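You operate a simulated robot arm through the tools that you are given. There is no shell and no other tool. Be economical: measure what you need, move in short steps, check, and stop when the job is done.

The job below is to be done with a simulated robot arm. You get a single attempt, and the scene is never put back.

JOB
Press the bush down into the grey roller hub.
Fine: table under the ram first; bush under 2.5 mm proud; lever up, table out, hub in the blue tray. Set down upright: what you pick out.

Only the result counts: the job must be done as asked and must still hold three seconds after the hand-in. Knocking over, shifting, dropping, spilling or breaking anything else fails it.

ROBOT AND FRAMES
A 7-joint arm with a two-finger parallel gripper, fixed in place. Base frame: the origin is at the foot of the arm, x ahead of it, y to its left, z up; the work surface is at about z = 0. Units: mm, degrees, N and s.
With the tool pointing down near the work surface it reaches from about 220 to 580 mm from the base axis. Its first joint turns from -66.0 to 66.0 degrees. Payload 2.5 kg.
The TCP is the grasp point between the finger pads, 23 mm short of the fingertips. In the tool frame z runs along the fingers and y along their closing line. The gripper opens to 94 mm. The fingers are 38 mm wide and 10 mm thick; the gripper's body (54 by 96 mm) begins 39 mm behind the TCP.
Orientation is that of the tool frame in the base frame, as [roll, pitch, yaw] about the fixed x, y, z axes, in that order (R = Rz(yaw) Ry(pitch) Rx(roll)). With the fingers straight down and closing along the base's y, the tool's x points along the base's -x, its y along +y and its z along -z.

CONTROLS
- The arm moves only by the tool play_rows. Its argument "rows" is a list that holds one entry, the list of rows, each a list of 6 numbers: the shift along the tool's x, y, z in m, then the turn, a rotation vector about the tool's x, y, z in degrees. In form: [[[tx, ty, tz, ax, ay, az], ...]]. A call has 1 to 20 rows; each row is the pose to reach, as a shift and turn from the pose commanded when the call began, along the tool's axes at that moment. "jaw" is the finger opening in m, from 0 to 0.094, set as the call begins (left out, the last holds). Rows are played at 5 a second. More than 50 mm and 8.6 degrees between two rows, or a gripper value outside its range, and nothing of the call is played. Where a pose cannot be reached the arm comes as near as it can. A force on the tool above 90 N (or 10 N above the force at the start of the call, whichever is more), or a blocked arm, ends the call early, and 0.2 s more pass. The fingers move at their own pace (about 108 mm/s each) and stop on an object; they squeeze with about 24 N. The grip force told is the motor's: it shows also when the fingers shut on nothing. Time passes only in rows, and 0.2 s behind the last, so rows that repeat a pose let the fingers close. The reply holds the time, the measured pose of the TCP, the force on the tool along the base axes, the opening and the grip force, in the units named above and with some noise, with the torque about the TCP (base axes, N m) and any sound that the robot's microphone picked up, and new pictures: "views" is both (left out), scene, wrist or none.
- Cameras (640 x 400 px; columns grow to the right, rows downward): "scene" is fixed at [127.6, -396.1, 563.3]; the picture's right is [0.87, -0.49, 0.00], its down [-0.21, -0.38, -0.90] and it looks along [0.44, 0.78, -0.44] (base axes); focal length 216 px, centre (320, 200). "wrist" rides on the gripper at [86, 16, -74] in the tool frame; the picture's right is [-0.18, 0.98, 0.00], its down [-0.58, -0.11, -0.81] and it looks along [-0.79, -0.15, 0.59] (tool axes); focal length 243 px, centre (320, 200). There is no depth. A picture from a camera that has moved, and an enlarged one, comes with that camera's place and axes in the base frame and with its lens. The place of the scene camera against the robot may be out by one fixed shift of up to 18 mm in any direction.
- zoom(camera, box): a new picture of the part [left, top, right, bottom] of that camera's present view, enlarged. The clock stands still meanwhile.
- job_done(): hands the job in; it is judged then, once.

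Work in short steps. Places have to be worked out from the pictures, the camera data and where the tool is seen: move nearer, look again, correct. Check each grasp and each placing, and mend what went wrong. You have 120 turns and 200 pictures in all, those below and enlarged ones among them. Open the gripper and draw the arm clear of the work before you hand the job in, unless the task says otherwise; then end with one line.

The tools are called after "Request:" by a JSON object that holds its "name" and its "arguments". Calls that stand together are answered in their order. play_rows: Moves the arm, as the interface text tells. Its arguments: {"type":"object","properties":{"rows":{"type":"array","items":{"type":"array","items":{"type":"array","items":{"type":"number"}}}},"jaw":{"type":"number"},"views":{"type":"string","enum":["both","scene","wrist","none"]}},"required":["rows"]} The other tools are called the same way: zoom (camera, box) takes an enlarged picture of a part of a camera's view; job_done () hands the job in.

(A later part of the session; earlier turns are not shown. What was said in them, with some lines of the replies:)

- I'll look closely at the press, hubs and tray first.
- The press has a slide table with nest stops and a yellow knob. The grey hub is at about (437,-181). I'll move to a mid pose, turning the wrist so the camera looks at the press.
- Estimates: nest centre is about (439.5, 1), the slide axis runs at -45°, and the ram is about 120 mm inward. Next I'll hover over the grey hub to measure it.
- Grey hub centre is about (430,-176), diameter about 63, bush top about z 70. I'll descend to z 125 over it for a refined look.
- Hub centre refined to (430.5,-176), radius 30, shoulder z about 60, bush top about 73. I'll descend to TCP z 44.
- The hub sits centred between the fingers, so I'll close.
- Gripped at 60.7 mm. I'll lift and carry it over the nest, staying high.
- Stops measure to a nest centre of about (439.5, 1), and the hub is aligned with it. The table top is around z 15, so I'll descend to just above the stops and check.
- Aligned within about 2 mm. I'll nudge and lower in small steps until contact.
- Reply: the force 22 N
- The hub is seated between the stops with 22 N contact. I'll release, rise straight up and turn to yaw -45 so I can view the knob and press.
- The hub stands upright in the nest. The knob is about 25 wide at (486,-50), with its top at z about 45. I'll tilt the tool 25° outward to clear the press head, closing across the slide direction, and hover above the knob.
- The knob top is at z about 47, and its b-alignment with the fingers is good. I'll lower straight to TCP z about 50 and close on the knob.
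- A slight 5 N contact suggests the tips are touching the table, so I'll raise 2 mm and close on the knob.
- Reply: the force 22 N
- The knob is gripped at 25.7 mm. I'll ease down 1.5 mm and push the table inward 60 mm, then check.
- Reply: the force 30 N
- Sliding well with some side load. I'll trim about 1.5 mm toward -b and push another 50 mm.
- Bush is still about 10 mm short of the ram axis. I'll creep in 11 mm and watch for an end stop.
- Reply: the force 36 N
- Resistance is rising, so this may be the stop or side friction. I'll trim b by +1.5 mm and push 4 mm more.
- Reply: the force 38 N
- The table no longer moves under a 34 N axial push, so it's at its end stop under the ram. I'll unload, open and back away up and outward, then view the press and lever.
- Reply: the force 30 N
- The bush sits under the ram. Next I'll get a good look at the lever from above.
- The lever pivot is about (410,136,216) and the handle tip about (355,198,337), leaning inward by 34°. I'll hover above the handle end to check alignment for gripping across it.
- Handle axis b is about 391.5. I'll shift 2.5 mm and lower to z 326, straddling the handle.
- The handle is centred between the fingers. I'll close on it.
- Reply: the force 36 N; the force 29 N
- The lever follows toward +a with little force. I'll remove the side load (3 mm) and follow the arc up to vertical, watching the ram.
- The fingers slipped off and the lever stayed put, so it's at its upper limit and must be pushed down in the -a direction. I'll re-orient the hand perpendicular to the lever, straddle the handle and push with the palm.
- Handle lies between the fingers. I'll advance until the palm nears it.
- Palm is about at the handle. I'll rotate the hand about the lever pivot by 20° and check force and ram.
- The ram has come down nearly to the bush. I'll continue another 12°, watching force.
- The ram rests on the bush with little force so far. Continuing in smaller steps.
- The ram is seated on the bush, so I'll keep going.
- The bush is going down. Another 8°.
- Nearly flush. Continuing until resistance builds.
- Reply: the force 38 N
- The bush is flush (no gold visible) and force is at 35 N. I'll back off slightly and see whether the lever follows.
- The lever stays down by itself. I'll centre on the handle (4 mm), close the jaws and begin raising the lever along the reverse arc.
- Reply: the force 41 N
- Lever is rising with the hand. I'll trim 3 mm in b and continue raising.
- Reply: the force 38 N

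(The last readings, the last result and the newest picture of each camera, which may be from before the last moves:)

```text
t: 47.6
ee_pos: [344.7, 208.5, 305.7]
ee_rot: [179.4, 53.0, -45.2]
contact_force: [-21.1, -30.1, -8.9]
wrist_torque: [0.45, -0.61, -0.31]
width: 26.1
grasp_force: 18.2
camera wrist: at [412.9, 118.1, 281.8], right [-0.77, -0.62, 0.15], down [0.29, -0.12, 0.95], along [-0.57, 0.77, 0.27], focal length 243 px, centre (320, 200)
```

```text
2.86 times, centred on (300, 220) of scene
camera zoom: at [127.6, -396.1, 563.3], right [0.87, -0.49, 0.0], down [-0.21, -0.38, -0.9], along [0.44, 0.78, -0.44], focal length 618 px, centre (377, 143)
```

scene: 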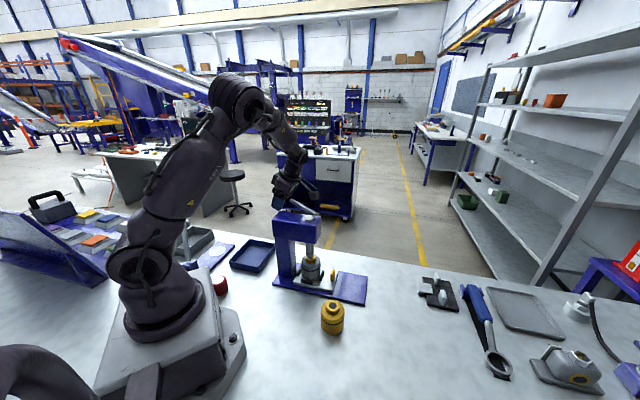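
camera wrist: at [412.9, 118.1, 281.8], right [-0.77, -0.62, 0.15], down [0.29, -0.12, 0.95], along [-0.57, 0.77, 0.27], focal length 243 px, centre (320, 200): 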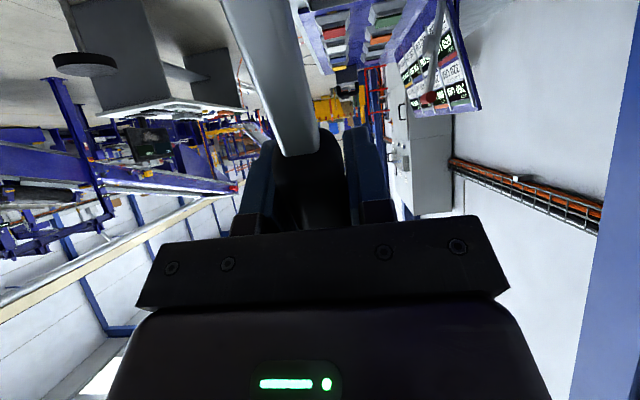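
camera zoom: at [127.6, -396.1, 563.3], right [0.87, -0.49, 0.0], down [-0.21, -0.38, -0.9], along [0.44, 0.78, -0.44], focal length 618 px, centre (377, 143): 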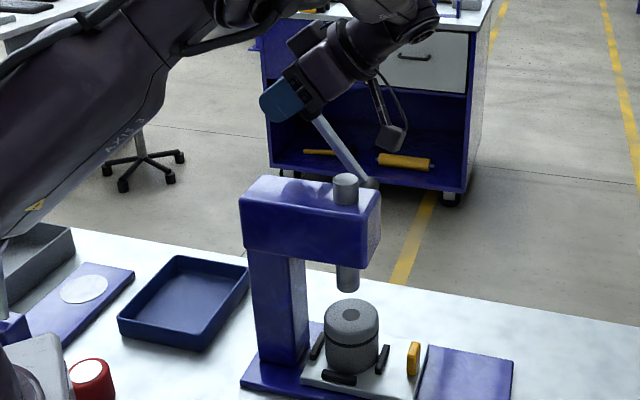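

The bush is fully flush and the lever is nearly up. I'll finish the last degrees to the limit.

Request:
{"name": "play_rows", "arguments": {"rows": [[[-0.0014, 0.001, -0.0092, 0, -4, 0], [-0.0019, 0.001, -0.0161, 0, -7, 0]]], "views": "none"}}

Request:
{"name": "zoom", "arguments": {"camera": "scene", "box": [240, 150, 360, 290]}}

```text
t: 48.2
ee_pos: [353.2, 199.3, 314.7]
ee_rot: [179.8, 60.0, -44.9]
contact_force: [-22.7, -14.8, -9.4]
wrist_torque: [-0.96, -1.08, -0.56]
width: 23.9
grasp_force: 44.9
```

```text
2.86 times, centred on (300, 220) of scene
camera zoom: at [127.6, -396.1, 563.3], right [0.87, -0.49, 0.0], down [-0.21, -0.38, -0.9], along [0.44, 0.78, -0.44], focal length 618 px, centre (377, 143)
```

zoom: 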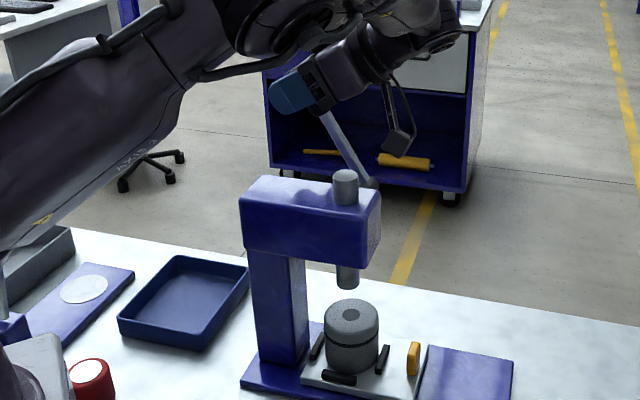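

Ram and lever match their initial heights, so the lever is fully up. I'll open and retreat along the tool axis.

Request:
{"name": "play_rows", "arguments": {"rows": [[[0, 0, 0, 0, 0, 0], [0, 0, 0, 0, 0, 0], [0, 0, -0.03, 0, 0, 0], [0, 0, -0.06, 0, 0, 0], [0, 0, -0.1, 0, 0, 0], [0, 0, -0.14, 0, 0, 0], [0, 0, -0.14, 0, 0, 0]]], "jaw": 0.06, "views": "scene"}}

Request:
{"name": "zoom", "arguments": {"camera": "scene", "box": [240, 150, 360, 290]}}

```text
t: 49.8
ee_pos: [439.7, 113.0, 384.8]
ee_rot: [180.0, 59.9, -45.1]
contact_force: [0.2, -0.5, -0.4]
wrist_torque: [0.01, 0.01, 0.01]
width: 59.9
grasp_force: 0.0
```

scene: 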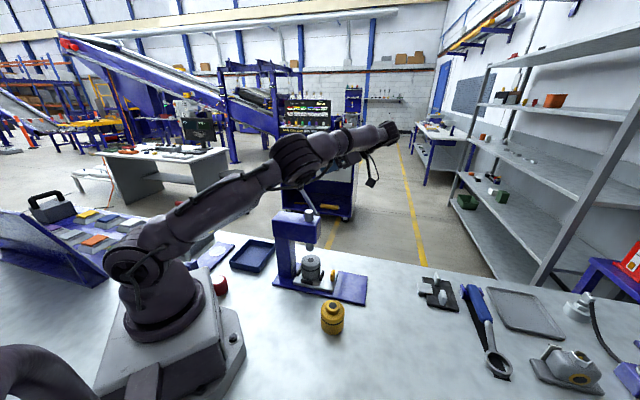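

```text
2.86 times, centred on (300, 220) of scene
camera zoom: at [127.6, -396.1, 563.3], right [0.87, -0.49, 0.0], down [-0.21, -0.38, -0.9], along [0.44, 0.78, -0.44], focal length 618 px, centre (377, 143)
```

zoom: 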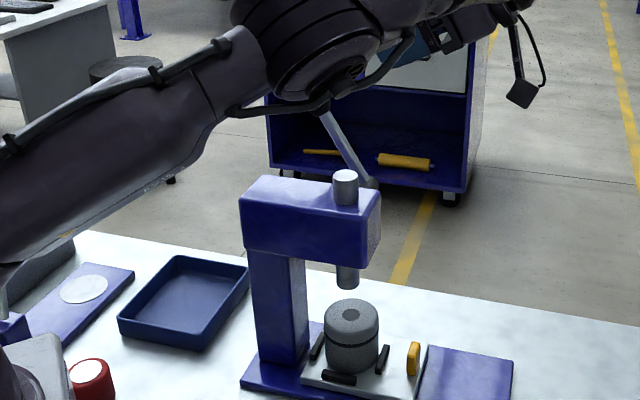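

The lever stays up and the press is clear. I'll move out front and return to 25° tilt above the knob line.

Request:
{"name": "play_rows", "arguments": {"rows": [[[0.011, 0.016, -0.019, 0, 7, 0], [0.022, 0.032, -0.038, 0, 14, 0], [0.033, 0.048, -0.057, 0, 21, 0], [0.044, 0.064, -0.076, 0, 28, 0], [0.0545, 0.08, -0.0944, 0, 35, 0], [0.0545, 0.08, -0.0944, 0, 35, 0]]], "views": "none"}}

```text
t: 51.2
ee_pos: [461.7, -19.3, 386.4]
ee_rot: [-180.0, 24.9, -44.9]
contact_force: [0.2, 0.0, -0.5]
wrist_torque: [-0.01, -0.01, -0.04]
width: 60.0
grasp_force: 0.1
```

Request:
{"name": "play_rows", "arguments": {"rows": [[[0.016, 0.0, 0.038, 0, 0, 0], [0.032, 0.001, 0.0766, 0, 0, 0], [0.048, 0.001, 0.115, 0, 0, 0], [0.064, 0.002, 0.153, 0, 0, 0], [0.08, 0.002, 0.1915, 0, 0, 0], [0.0962, 0.002, 0.2298, 0, 0, 0], [0.0962, 0.002, 0.2298, 0, 0, 0]]], "views": "wrist"}}

Request:
{"name": "zoom", "arguments": {"camera": "wrist", "box": [220, 0, 460, 200]}}

```text
t: 52.8
ee_pos: [451.3, -16.1, 136.0]
ee_rot: [179.9, 25.0, -45.0]
contact_force: [0.3, -0.6, -0.8]
wrist_torque: [-0.03, -0.02, -0.01]
width: 59.7
grasp_force: 0.0
camera wrist: at [517.7, -105.0, 168.1], right [-0.81, -0.58, 0.08], down [-0.05, 0.21, 0.98], along [-0.58, 0.79, -0.2], focal length 243 px, centre (320, 200)
```

wrist: 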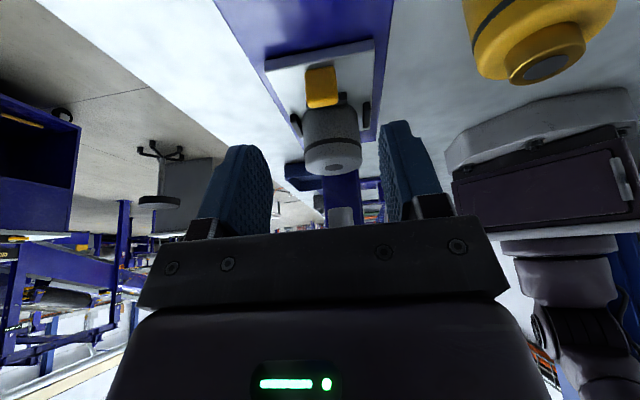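

```text
2.00 times, centred on (340, 100) of wrist
camera zoom: at [517.7, -105.0, 168.1], right [-0.81, -0.58, 0.08], down [-0.05, 0.21, 0.98], along [-0.58, 0.79, -0.2], focal length 485 px, centre (280, 400)
```

zoom: 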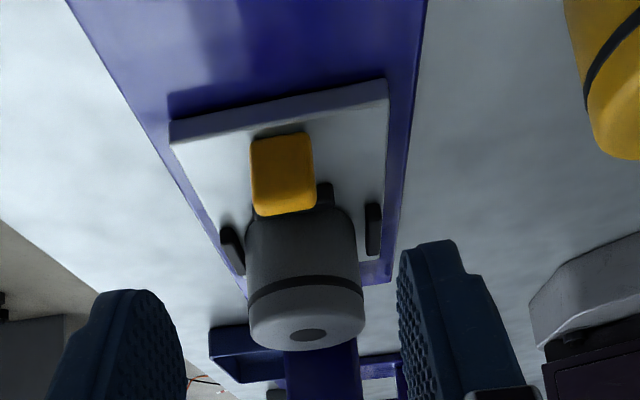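

The hub top is flush with no bush standing proud. I'll lower to the knob along the earlier path, with a 3 mm b trim.

Request:
{"name": "play_rows", "arguments": {"rows": [[[-0.012, -0.003, 0.03, 0, 0, 0], [-0.024, -0.003, 0.06, 0, 0, 0], [-0.024, -0.003, 0.085, 0, 0, 0], [-0.024, -0.003, 0.1035, 0, 0, 0], [-0.024, -0.003, 0.1035, 0, 0, 0]]], "views": "wrist"}}

Request:
{"name": "zoom", "arguments": {"camera": "scene", "box": [270, 190, 370, 300]}}

```text
t: 54.0
ee_pos: [405.9, 33.1, 53.3]
ee_rot: [-180.0, 24.9, -45.0]
contact_force: [-0.3, -0.3, -0.5]
wrist_torque: [0.01, 0.02, -0.04]
width: 59.9
grasp_force: 0.1
camera wrist: at [473.2, -55.8, 84.4], right [-0.81, -0.58, 0.08], down [-0.05, 0.21, 0.98], along [-0.58, 0.79, -0.2], focal length 243 px, centre (320, 200)
```

wrist: 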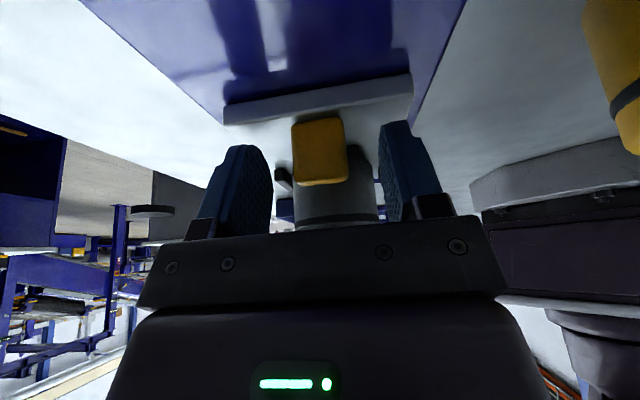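

```text
3.64 times, centred on (320, 245) of scene
camera zoom: at [127.6, -396.1, 563.3], right [0.87, -0.49, 0.0], down [-0.21, -0.38, -0.9], along [0.44, 0.78, -0.44], focal length 787 px, centre (320, 36)
```

zoom: 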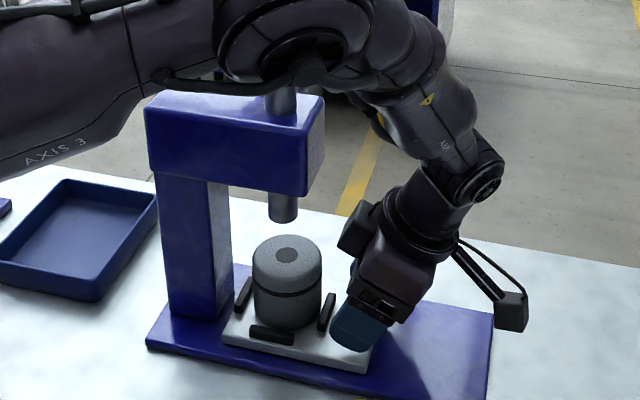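

Close on the knob and pull the table out, first 60 mm.

Request:
{"name": "play_rows", "arguments": {"rows": [[[0, 0, 0, 0, 0, 0], [0, 0, 0, 0, 0, 0], [0, 0, 0, 0, 0, 0], [0.0091, 0, -0.0042, 0, 0, 0], [0.0181, 0, -0.0085, 0, 0, 0], [0.0272, 0, -0.0127, 0, 0, 0], [0.0362, 0, -0.0169, 0, 0, 0], [0.0453, 0, -0.0211, 0, 0, 0], [0.0544, 0, -0.0254, 0, 0, 0]]], "jaw": 0.01, "views": "none"}}

Request:
{"name": "zoom", "arguments": {"camera": "scene", "box": [270, 190, 370, 300]}}

```text
t: 56.0
ee_pos: [447.9, -10.3, 53.0]
ee_rot: [179.7, 25.1, -45.2]
contact_force: [-24.6, -23.4, 3.6]
wrist_torque: [0.97, -0.25, 0.12]
width: 26.0
grasp_force: 45.0
```

```text
3.64 times, centred on (320, 245) of scene
camera zoom: at [127.5, -396.1, 563.3], right [0.87, -0.49, 0.0], down [-0.21, -0.38, -0.9], along [0.44, 0.78, -0.44], focal length 787 px, centre (320, 36)
```

zoom: 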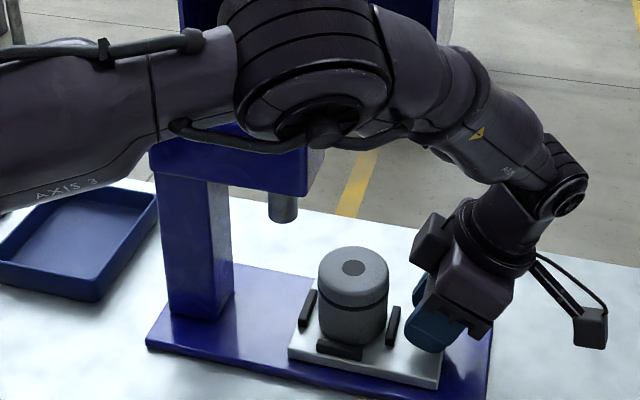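

Working well. I'll trim b by 2 mm and pull another 56 mm to the outer end.

Request:
{"name": "play_rows", "arguments": {"rows": [[[0, 0.002, 0, 0, 0, 0], [0.0091, 0.002, -0.0042, 0, 0, 0], [0.0181, 0.002, -0.0085, 0, 0, 0], [0.0272, 0.002, -0.0127, 0, 0, 0], [0.0362, 0.002, -0.0169, 0, 0, 0], [0.0435, 0.002, -0.0203, 0, 0, 0], [0.0507, 0.002, -0.0237, 0, 0, 0]]], "views": "none"}}

Request:
{"name": "zoom", "arguments": {"camera": "scene", "box": [260, 220, 420, 320]}}

```text
t: 57.6
ee_pos: [487.2, -49.6, 52.6]
ee_rot: [179.9, 25.0, -45.0]
contact_force: [-9.4, -9.3, -6.8]
wrist_torque: [0.03, 0.69, -0.26]
width: 25.9
grasp_force: 44.8
```

```text
4.00 times, centred on (340, 270) of scene
camera zoom: at [127.6, -396.1, 563.3], right [0.87, -0.49, 0.0], down [-0.21, -0.38, -0.9], along [0.44, 0.78, -0.44], focal length 866 px, centre (240, -80)
```

zoom: 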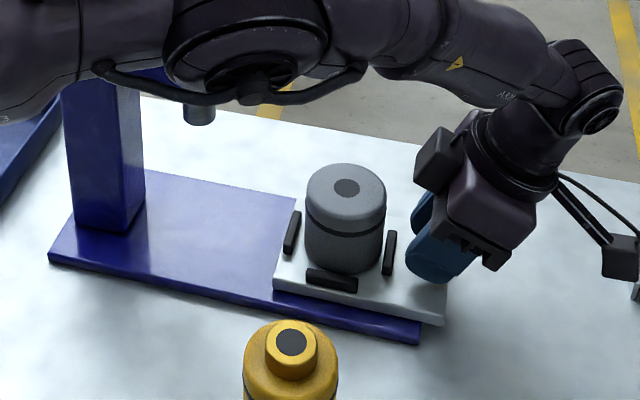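

About 6 mm short of the original outer position. I'll pull 7 mm more.

Request:
{"name": "play_rows", "arguments": {"rows": [[[0.0022, 0, -0.001, 0, 0, 0], [0.0045, 0, -0.0021, 0, 0, 0], [0.0063, 0, -0.003, 0, 0, 0], [0.0063, 0, -0.003, 0, 0, 0]]], "views": "none"}}

Request:
{"name": "zoom", "arguments": {"camera": "scene", "box": [260, 220, 420, 320]}}

```text
t: 58.6
ee_pos: [490.3, -52.6, 54.0]
ee_rot: [179.9, 25.5, -44.9]
contact_force: [-26.4, 5.5, -6.0]
wrist_torque: [0.01, -0.05, -0.34]
width: 26.0
grasp_force: 45.0
```

```text
4.00 times, centred on (340, 270) of scene
camera zoom: at [127.6, -396.1, 563.3], right [0.87, -0.49, 0.0], down [-0.21, -0.38, -0.9], along [0.44, 0.78, -0.44], focal length 866 px, centre (240, -80)
```

zoom: 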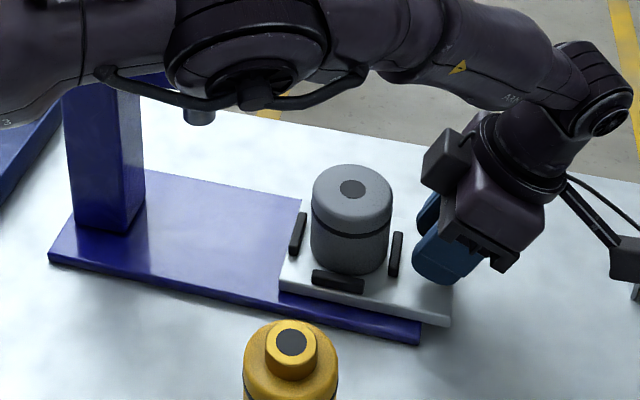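

The table is back at its outer stop. I'll unload, release and retreat upright.

Request:
{"name": "play_rows", "arguments": {"rows": [[[-0.0018, 0, 0.0008, 0, 0, 0], [-0.0018, 0, 0.0008, 0, 0, 0]]], "views": "none"}}

Request:
{"name": "play_rows", "arguments": {"rows": [[[0, 0, 0, 0, 0, 0], [0, 0, 0, 0, 0, 0], [0, 0, -0.03, 0, 0, 0], [0, 0, -0.07, 0, 0, 0], [0, 0, -0.11, 0, 6, 0], [0.01, 0, -0.15, 0, 12, 0], [0.01, 0, -0.18, 0, 18, 0], [0, 0, -0.2, 0, 25, 0], [0, 0, -0.2, 0, 25, 0]]], "jaw": 0.07, "views": "wrist"}}

Request:
{"name": "zoom", "arguments": {"camera": "wrist", "box": [220, 0, 460, 200]}}

Request:
{"name": "zoom", "arguments": {"camera": "scene", "box": [220, 220, 420, 320]}}

```text
t: 59.2
ee_pos: [490.3, -52.1, 53.9]
ee_rot: [-180.0, 25.1, -45.0]
contact_force: [-5.6, 2.8, -18.5]
wrist_torque: [0.88, 0.87, 0.08]
width: 25.8
grasp_force: 45.0
```

```text
t: 61.2
ee_pos: [551.1, -111.5, 234.1]
ee_rot: [-179.9, 0.1, -45.1]
contact_force: [-0.7, 0.5, -0.6]
wrist_torque: [-0.01, 0.02, 0.01]
width: 69.9
grasp_force: 0.2
camera wrist: at [601.3, -184.8, 309.5], right [-0.83, -0.56, 0.0], down [-0.33, 0.49, 0.81], along [-0.45, 0.67, -0.59], focal length 243 px, centre (320, 200)
```

wrist: 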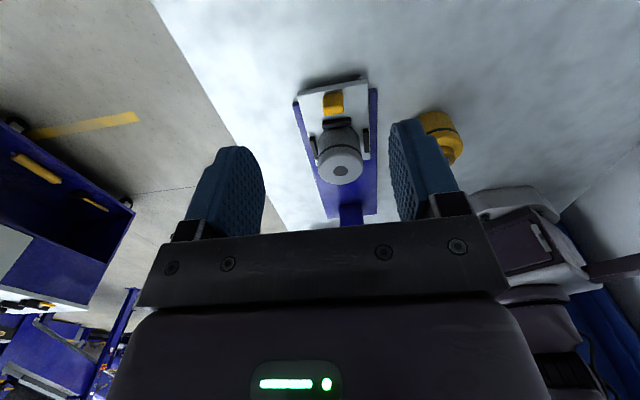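

```text
2.00 times, centred on (340, 100) of wrist
camera zoom: at [601.3, -184.8, 309.5], right [-0.83, -0.56, 0.0], down [-0.33, 0.49, 0.81], along [-0.45, 0.67, -0.59], focal length 485 px, centre (280, 400)
```

zoom: 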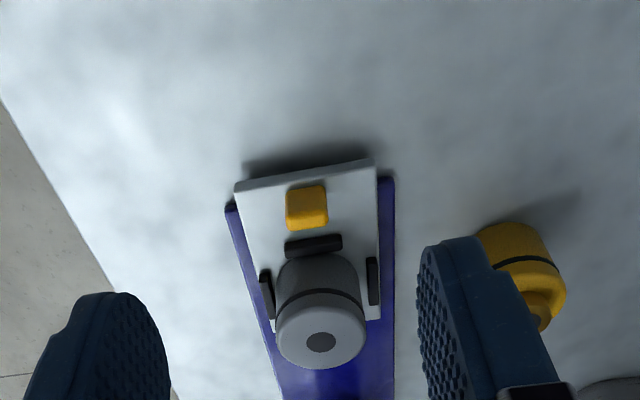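

```text
3.20 times, centred on (320, 270) of scene
camera zoom: at [127.6, -396.1, 563.3], right [0.87, -0.49, 0.0], down [-0.21, -0.38, -0.9], along [0.44, 0.78, -0.44], focal length 693 px, centre (320, -24)
```

zoom: 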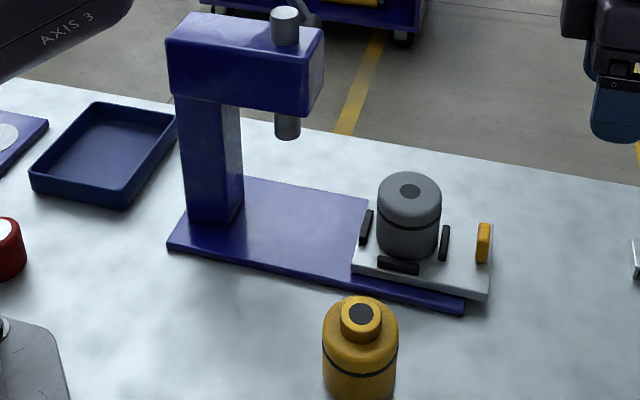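

Bush flush, table out, lever up. The tray centre comes to about (213,280), about 130 mm square and aligned with the press. Next I'll move above the hub with yaw -45.

Request:
{"name": "play_rows", "arguments": {"rows": [[[-0.045, -0.001, 0, 0, 0, 0], [-0.09, -0.002, 0.01, 0, 0, 0], [-0.13, -0.003, 0.04, 0, 0, 0], [-0.16, -0.003, 0.08, 0, 0, 0], [-0.16, -0.003, 0.08, 0, 0, 0]]], "jaw": 0.09, "views": "wrist"}}

Request:
{"name": "zoom", "arguments": {"camera": "wrist", "box": [220, 0, 460, 200]}}

```text
t: 62.4
ee_pos: [441.0, 3.2, 153.7]
ee_rot: [180.0, 0.0, -45.1]
contact_force: [0.6, 0.7, 0.5]
wrist_torque: [0.01, -0.01, 0.06]
width: 90.0
grasp_force: 0.1
camera wrist: at [491.8, -70.1, 228.2], right [-0.83, -0.56, 0.0], down [-0.33, 0.49, 0.81], along [-0.45, 0.67, -0.59], focal length 243 px, centre (320, 200)
```

wrist: 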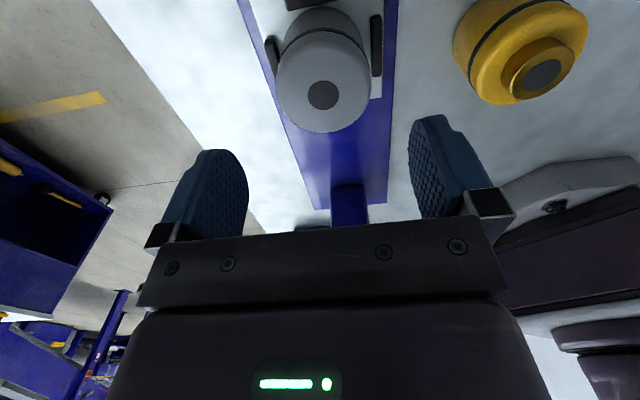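

```text
2.00 times, centred on (340, 100) of wrist
camera zoom: at [491.8, -70.1, 228.2], right [-0.83, -0.56, 0.0], down [-0.33, 0.49, 0.81], along [-0.45, 0.67, -0.59], focal length 485 px, centre (280, 400)
```

zoom: 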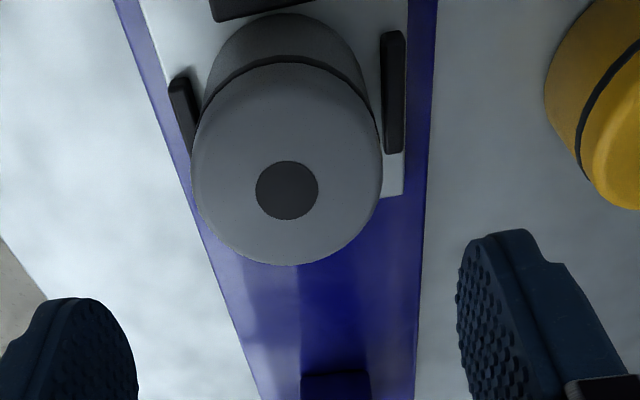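

TCP is centred over the hub (440.6, 2.8). I'll descend to z 60 and grip.

Request:
{"name": "play_rows", "arguments": {"rows": [[[0, 0, 0.035, 0, 0, 0], [0, 0, 0.07, 0, 0, 0], [0, 0, 0.092, 0, 0, 0], [0, 0, 0.092, 0, 0, 0]]], "views": "wrist"}}

Request:
{"name": "zoom", "arguments": {"camera": "scene", "box": [300, 220, 420, 310]}}

```text
t: 63.4
ee_pos: [440.6, 3.2, 62.2]
ee_rot: [-180.0, -0.1, -45.1]
contact_force: [0.0, -0.6, -0.8]
wrist_torque: [0.0, -0.01, -0.01]
width: 89.9
grasp_force: 0.1
camera wrist: at [490.7, -69.9, 136.8], right [-0.83, -0.56, 0.0], down [-0.33, 0.49, 0.81], along [-0.45, 0.67, -0.59], focal length 243 px, centre (320, 200)
```

wrist: 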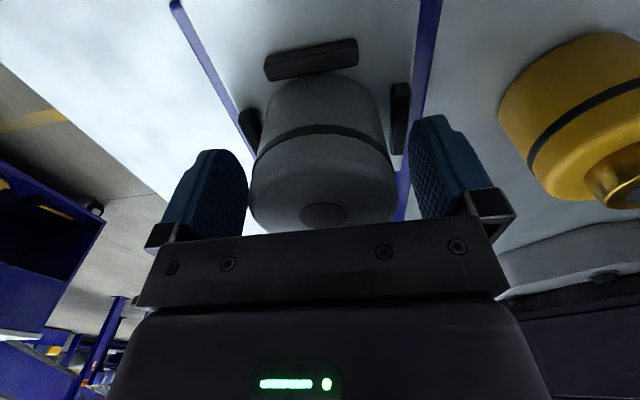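

```text
4.44 times, centred on (360, 265) of scene
camera zoom: at [127.6, -396.1, 563.3], right [0.87, -0.49, 0.0], down [-0.21, -0.38, -0.9], along [0.44, 0.78, -0.44], focal length 962 px, centre (142, -89)
```

zoom: 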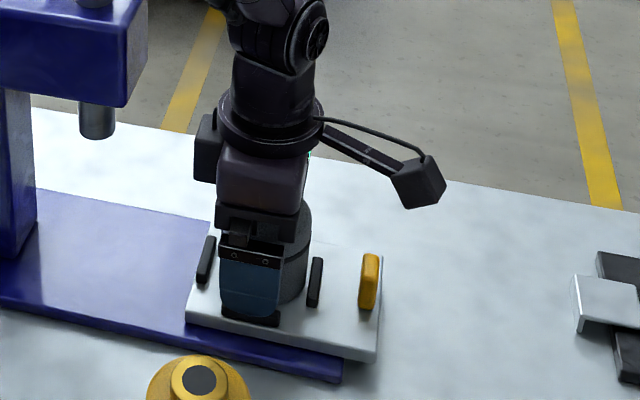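

Request:
{"name": "play_rows", "arguments": {"rows": [[[0, 0, 0, 0, 0, 0], [0, 0, 0, 0, 0, 0], [0, 0, 0, 0, 0, 0], [0, 0, -0.02, 0, 0, 0], [0, 0, -0.05, 0, 0, 0], [0, 0, -0.05, 0, 0, 0]]], "jaw": 0.04, "views": "wrist"}}

Request:
{"name": "zoom", "arguments": {"camera": "scene", "box": [300, 220, 420, 310]}}

```text
t: 64.8
ee_pos: [439.8, 4.3, 112.4]
ee_rot: [179.9, 0.1, -45.0]
contact_force: [0.1, 0.3, -4.2]
wrist_torque: [0.04, 0.03, -0.01]
width: 60.1
grasp_force: 23.7
camera wrist: at [490.7, -68.5, 186.7], right [-0.83, -0.56, 0.0], down [-0.33, 0.49, 0.81], along [-0.46, 0.67, -0.59], focal length 243 px, centre (320, 200)
```

wrist: 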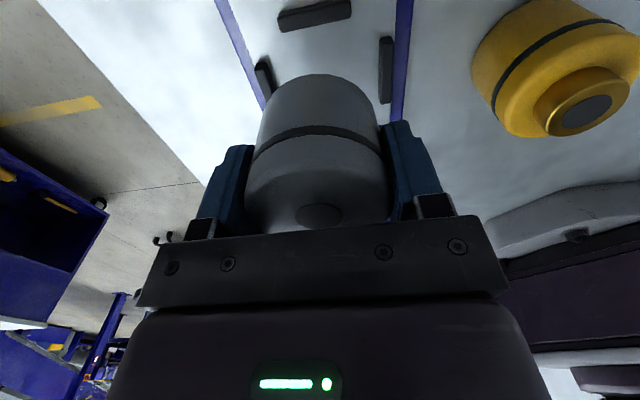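

```text
4.44 times, centred on (360, 265) of scene
camera zoom: at [127.6, -396.1, 563.3], right [0.87, -0.49, 0.0], down [-0.21, -0.38, -0.9], along [0.44, 0.78, -0.44], focal length 962 px, centre (142, -89)
```

zoom: 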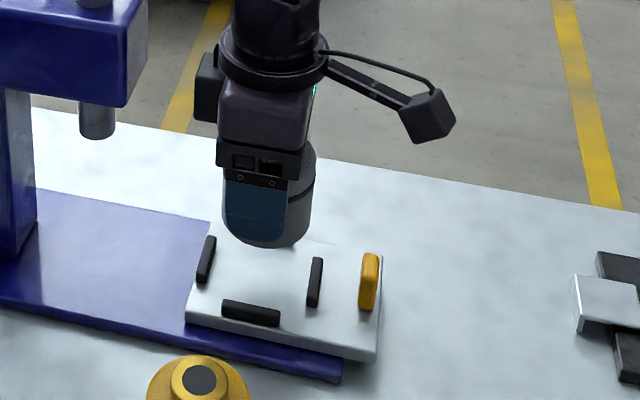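

The hub is held firmly. I'll raise to z 370, shifting toward the robot side to clear the press.

Request:
{"name": "play_rows", "arguments": {"rows": [[[0, 0, -0.04, 0, 0, 0], [0, 0.005, -0.08, 0, 0, 0], [0, 0.01, -0.12, 0, 0, 0], [0, 0.018, -0.16, 0, 0, 0], [0, 0.025, -0.2, 0, 0, 0], [0, 0.029, -0.24, 0, 0, 0], [0, 0.029, -0.258, 0, 0, 0], [-0.04, 0.029, -0.258, 0, 0, 0], [-0.08, 0.029, -0.258, 0, 0, 0], [-0.08, 0.029, -0.258, 0, 0, 0]]], "views": "both"}}

```text
t: 67.0
ee_pos: [362.6, 40.3, 372.1]
ee_rot: [180.0, 0.0, -45.0]
contact_force: [0.2, -0.1, -4.5]
wrist_torque: [0.02, 0.0, -0.03]
width: 60.1
grasp_force: 24.7
camera wrist: at [411.8, -32.5, 446.2], right [-0.83, -0.56, 0.0], down [-0.33, 0.49, 0.81], along [-0.45, 0.67, -0.59], focal length 243 px, centre (320, 200)
```

scene: 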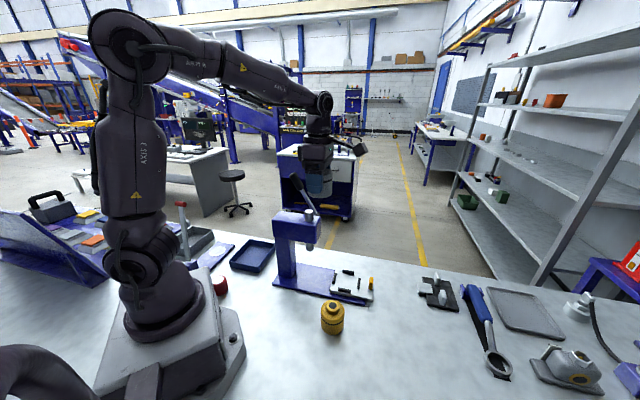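
wrist: 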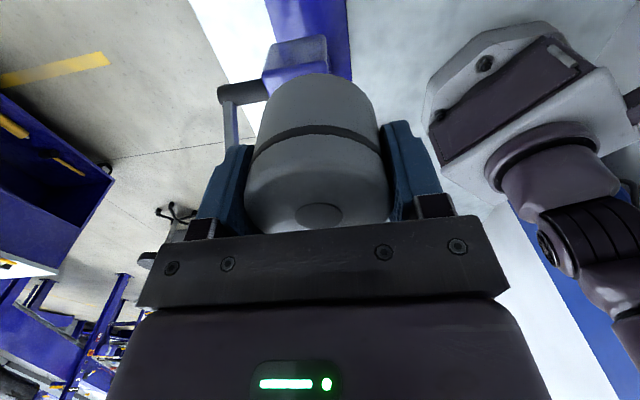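

Clear of the lever, so I'll traverse over the head to behind the press.

Request:
{"name": "play_rows", "arguments": {"rows": [[[-0.04, 0, 0, 0, 0, 0], [-0.08, 0, 0, 0, 0, 0], [-0.12, 0, 0, 0, 0, 0], [-0.16, 0, 0, 0, 0, 0], [-0.2, 0, 0, 0, 0, 0], [-0.24, -0.01, 0, 0, 0, 0], [-0.275, -0.03, 0, 0, 0, 0], [-0.275, -0.064, 0, 0, 0, 0], [-0.275, -0.064, 0, 0, 0, 0]]], "views": "both"}}

```text
t: 69.0
ee_pos: [213.3, 281.3, 372.6]
ee_rot: [180.0, -0.1, -45.0]
contact_force: [0.3, -0.1, -4.6]
wrist_torque: [-0.04, 0.01, 0.04]
width: 60.3
grasp_force: 24.4
camera wrist: at [263.7, 207.6, 447.2], right [-0.83, -0.56, 0.0], down [-0.33, 0.49, 0.81], along [-0.46, 0.67, -0.59], focal length 243 px, centre (320, 200)
```

scene: 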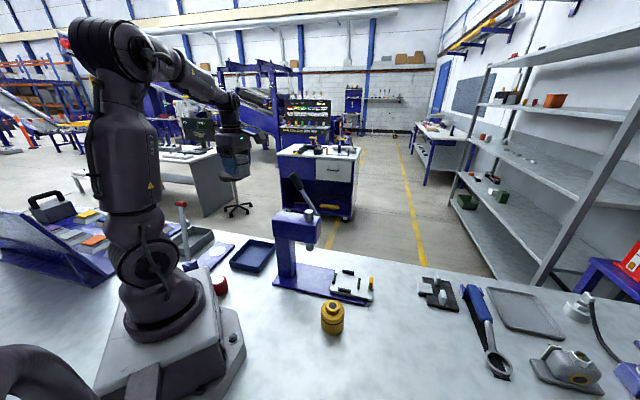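
wrist: 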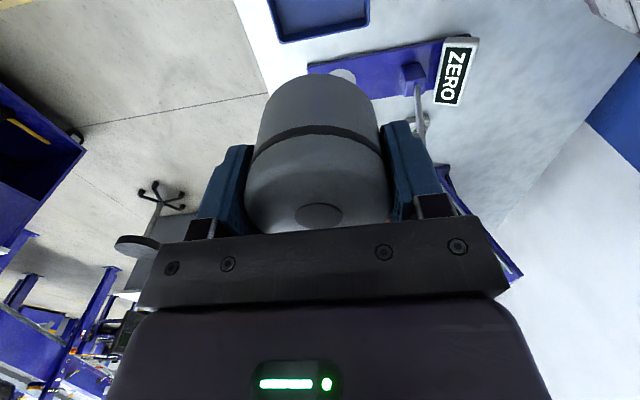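

The tray centre refines to about (218,280). I'll descend to z 115 above it and check.

Request:
{"name": "play_rows", "arguments": {"rows": [[[0.002, -0.001, 0.04, 0, 0, 0], [0.004, -0.002, 0.08, 0, 0, 0], [0.004, -0.002, 0.12, 0, 0, 0], [0.004, -0.002, 0.16, 0, 0, 0], [0.004, -0.002, 0.2, 0, 0, 0], [0.004, -0.002, 0.235, 0, 0, 0], [0.004, -0.002, 0.257, 0, 0, 0], [0.004, -0.002, 0.257, 0, 0, 0]]], "views": "both"}}

Request:
{"name": "zoom", "arguments": {"camera": "scene", "box": [200, 200, 320, 300]}}

```text
t: 70.8
ee_pos: [218.8, 277.9, 116.4]
ee_rot: [-179.9, -0.2, -45.0]
contact_force: [-0.6, -0.2, -5.0]
wrist_torque: [0.01, -0.03, 0.0]
width: 60.1
grasp_force: 24.0
camera wrist: at [269.0, 204.3, 190.6], right [-0.83, -0.56, 0.0], down [-0.33, 0.49, 0.81], along [-0.46, 0.67, -0.59], focal length 243 px, centre (320, 200)
```

scene: 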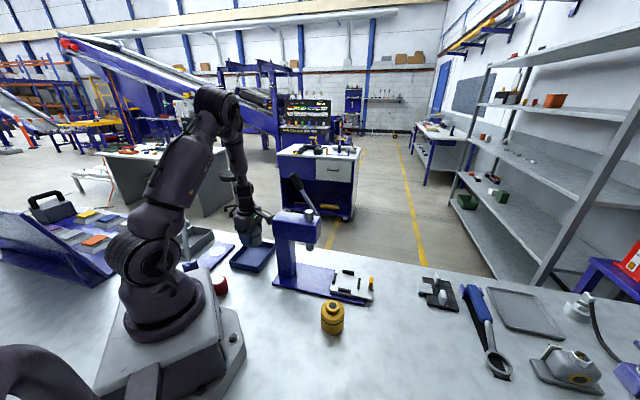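
wrist: 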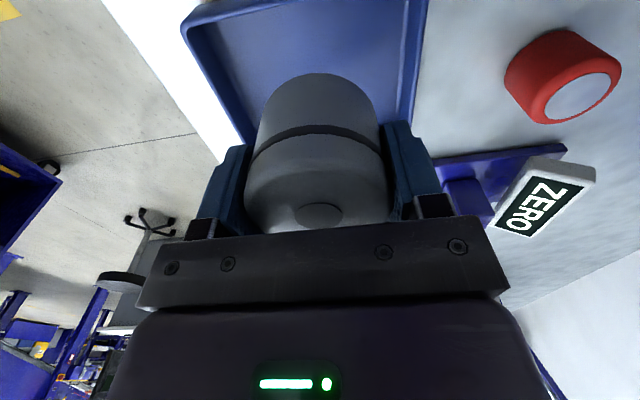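

```text
4.00 times, centred on (260, 250) of scene
camera zoom: at [127.6, -396.1, 563.3], right [0.87, -0.49, 0.0], down [-0.21, -0.38, -0.9], along [0.44, 0.78, -0.44], focal length 866 px, centre (560, 0)
```

zoom: 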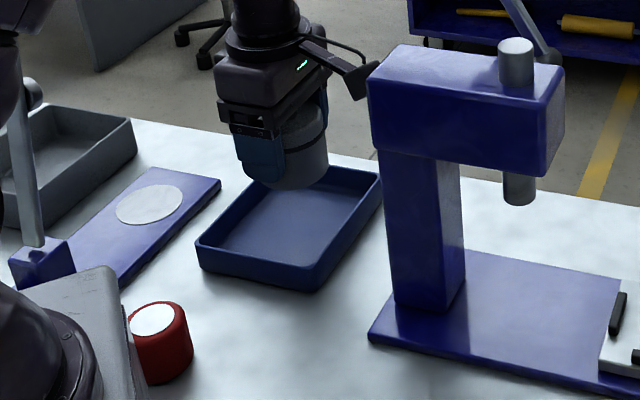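

Roughly centred. I'll shift 6 mm in -a and 2 mm in +b, then lower toward the tray floor.

Request:
{"name": "play_rows", "arguments": {"rows": [[[-0.003, -0.001, 0.015, 0, 0, 0], [-0.006, -0.002, 0.03, 0, 0, 0], [-0.006, -0.002, 0.045, 0, 0, 0], [-0.006, -0.002, 0.058, 0, 0, 0], [-0.006, -0.002, 0.058, 0, 0, 0]]], "views": "wrist"}}

Request:
{"name": "zoom", "arguments": {"camera": "scene", "box": [200, 200, 320, 300]}}

```text
t: 72.0
ee_pos: [214.9, 284.0, 56.0]
ee_rot: [180.0, 0.0, -45.1]
contact_force: [0.0, 0.4, -4.8]
wrist_torque: [0.02, 0.01, 0.0]
width: 60.1
grasp_force: 24.2
camera wrist: at [265.4, 210.8, 130.7], right [-0.83, -0.56, 0.0], down [-0.33, 0.49, 0.81], along [-0.45, 0.67, -0.59], focal length 243 px, centre (320, 200)
```

wrist: 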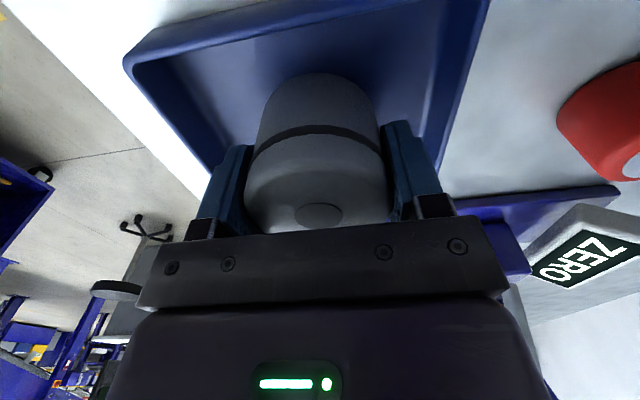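

```text
4.00 times, centred on (260, 250) of scene
camera zoom: at [127.6, -396.1, 563.3], right [0.87, -0.49, 0.0], down [-0.21, -0.38, -0.9], along [0.44, 0.78, -0.44], focal length 866 px, centre (560, 0)
```

zoom: 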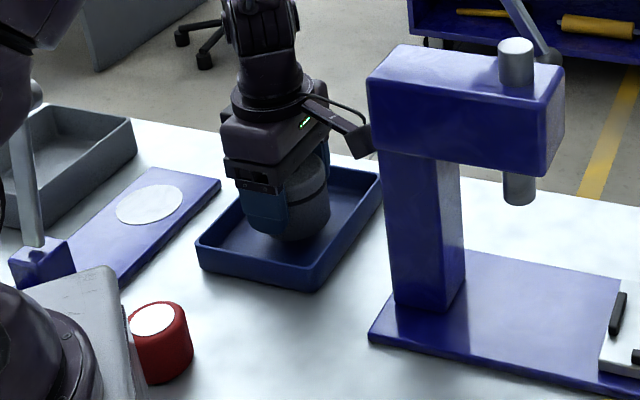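

The hub is centred in the tray. Lowering in small steps to contact.

Request:
{"name": "play_rows", "arguments": {"rows": [[[0, 0, 0.002, 0, 0, 0], [0, 0, 0.004, 0, 0, 0], [0, 0, 0.0055, 0, 0, 0], [0, 0, 0.007, 0, 0, 0]]], "views": "none"}}

```text
t: 73.0
ee_pos: [215.4, 283.6, 48.6]
ee_rot: [-180.0, 0.0, -45.2]
contact_force: [0.3, 0.0, -4.9]
wrist_torque: [0.03, 0.03, 0.01]
width: 60.0
grasp_force: 23.2
```

Request:
{"name": "play_rows", "arguments": {"rows": [[[0, 0, 0.001, 0, 0, 0], [0, 0, 0.002, 0, 0, 0], [0, 0, 0.003, 0, 0, 0]]], "views": "none"}}

```text
t: 73.8
ee_pos: [215.3, 283.9, 45.9]
ee_rot: [179.9, 0.1, -45.0]
contact_force: [-0.6, 0.4, -4.6]
wrist_torque: [0.01, 0.04, -0.04]
width: 60.1
grasp_force: 24.1
```

No contact yet, so I'll continue.

Request:
{"name": "play_rows", "arguments": {"rows": [[[0, 0, 0.001, 0, 0, 0], [0, 0, 0.002, 0, 0, 0], [0, 0, 0.002, 0, 0, 0]]], "views": "none"}}

Request:
{"name": "zoom", "arguments": {"camera": "scene", "box": [230, 220, 290, 280]}}

```text
t: 74.6
ee_pos: [215.1, 283.0, 44.7]
ee_rot: [-180.0, 0.0, -45.1]
contact_force: [-0.7, -0.3, -4.1]
wrist_torque: [0.0, -0.02, 0.03]
width: 60.1
grasp_force: 24.2
```

```text
6.67 times, centred on (260, 250) of scene
camera zoom: at [127.6, -396.1, 563.3], right [0.87, -0.49, 0.0], down [-0.21, -0.38, -0.9], along [0.44, 0.78, -0.44], focal length 1443 px, centre (720, -133)
```

zoom: 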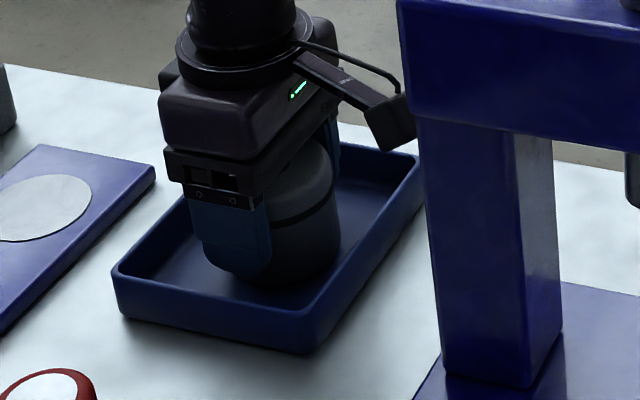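

Request:
{"name": "play_rows", "arguments": {"rows": [[[0, 0, 0.001, 0, 0, 0], [0, 0, 0.002, 0, 0, 0], [0, 0, 0.003, 0, 0, 0]]], "views": "none"}}

```text
t: 75.4
ee_pos: [215.6, 284.2, 40.7]
ee_rot: [-179.9, 0.0, -45.1]
contact_force: [-1.7, -2.5, 22.3]
wrist_torque: [-0.35, 0.13, -0.29]
width: 59.7
grasp_force: 24.0
```

Contact with the floor (+27 N). I'll ease 1 mm up, open moderately and lift straight up.

Request:
{"name": "play_rows", "arguments": {"rows": [[[0, 0, -0.001, 0, 0, 0], [0, 0, -0.001, 0, 0, 0]]], "views": "none"}}

Request:
{"name": "play_rows", "arguments": {"rows": [[[0, 0, 0, 0, 0, 0], [0, 0, 0, 0, 0, 0], [0, 0, -0.03, 0, 0, 0], [0, 0, -0.07, 0, 0, 0], [-0.01, 0, -0.115, 0, 0, 0], [-0.02, 0, -0.16, 0, 0, 0], [-0.02, 0, -0.2, 0, 0, 0], [-0.02, 0, -0.24, 0, 0, 0], [-0.02, 0, -0.28, 0, 0, 0], [-0.02, 0, -0.28, 0, 0, 0]]], "jaw": 0.074, "views": "both"}}

Request:
{"name": "zoom", "arguments": {"camera": "scene", "box": [220, 160, 400, 310]}}

Request:
{"name": "zoom", "arguments": {"camera": "scene", "box": [220, 220, 300, 280]}}

```text
t: 76.0
ee_pos: [215.4, 283.6, 42.2]
ee_rot: [179.9, 0.0, -45.0]
contact_force: [-0.2, -0.3, -2.6]
wrist_torque: [0.06, -0.09, -0.02]
width: 59.8
grasp_force: 24.3
```

```text
t: 78.2
ee_pos: [200.1, 299.5, 323.4]
ee_rot: [180.0, 0.1, -44.9]
contact_force: [0.1, 0.5, 0.1]
wrist_torque: [0.02, -0.01, -0.01]
width: 73.9
grasp_force: 0.1
camera wrist: at [250.7, 226.2, 397.9], right [-0.83, -0.56, 0.0], down [-0.33, 0.49, 0.81], along [-0.46, 0.67, -0.59], focal length 243 px, centre (320, 200)
```

scene: 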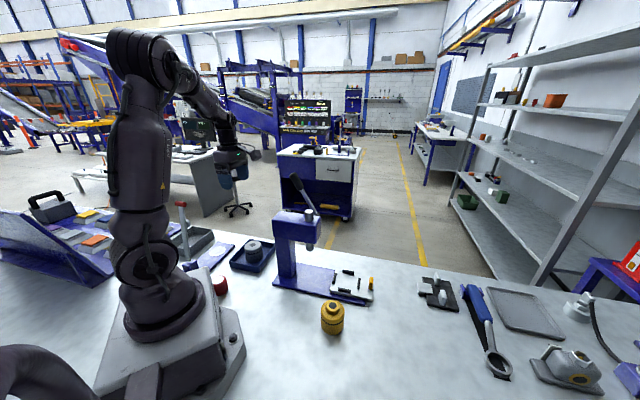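
wrist: 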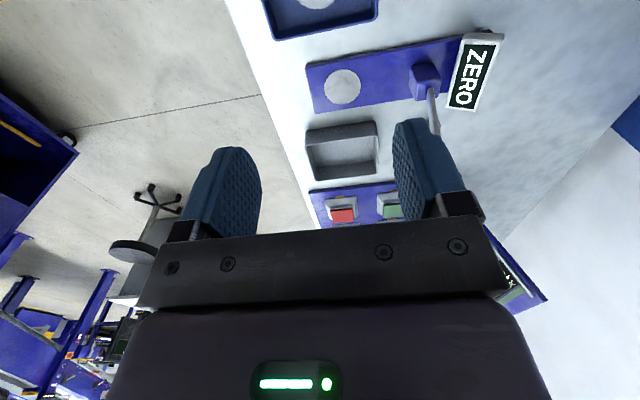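

```text
2.67 times, centred on (310, 235) of scene
camera zoom: at [127.6, -396.1, 563.3], right [0.87, -0.49, 0.0], down [-0.21, -0.38, -0.9], along [0.44, 0.78, -0.44], focal length 577 px, centre (347, 107)
```

zoom: 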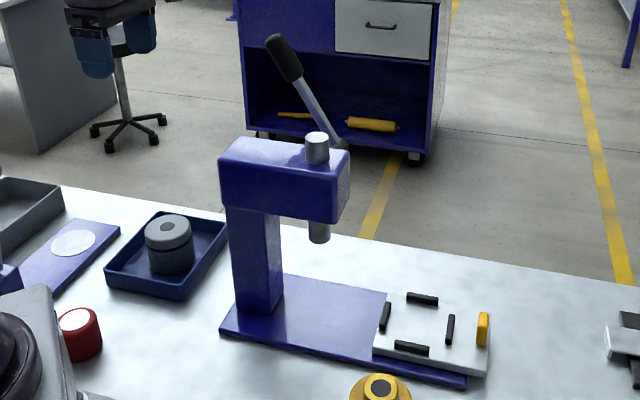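

```text
6.67 times, centred on (260, 250) of scene
camera zoom: at [127.6, -396.1, 563.3], right [0.87, -0.49, 0.0], down [-0.21, -0.38, -0.9], along [0.44, 0.78, -0.44], focal length 1443 px, centre (720, -133)
```

zoom: 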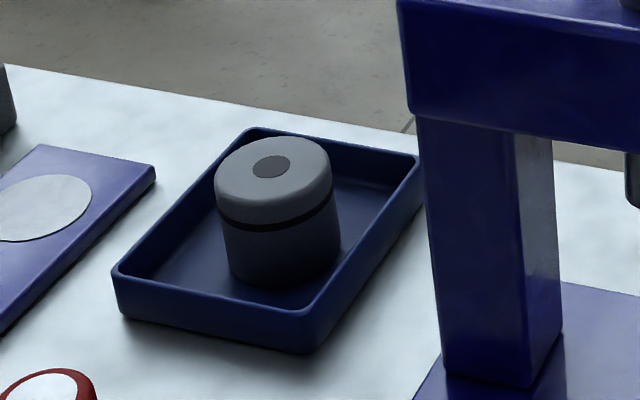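

The hub stands upright in the blue tray with its bush flush. The lever is up, the table is out, nothing else has moved and the arm is clear, so I'm handing in.

Request:
{"name": "job_done", "arguments": {}}

```text
The job is handed in.
```

I pressed the bush flush into the grey hub, raised the lever, drew the table out and stood the hub upright in the blue tray; the job is handed in.
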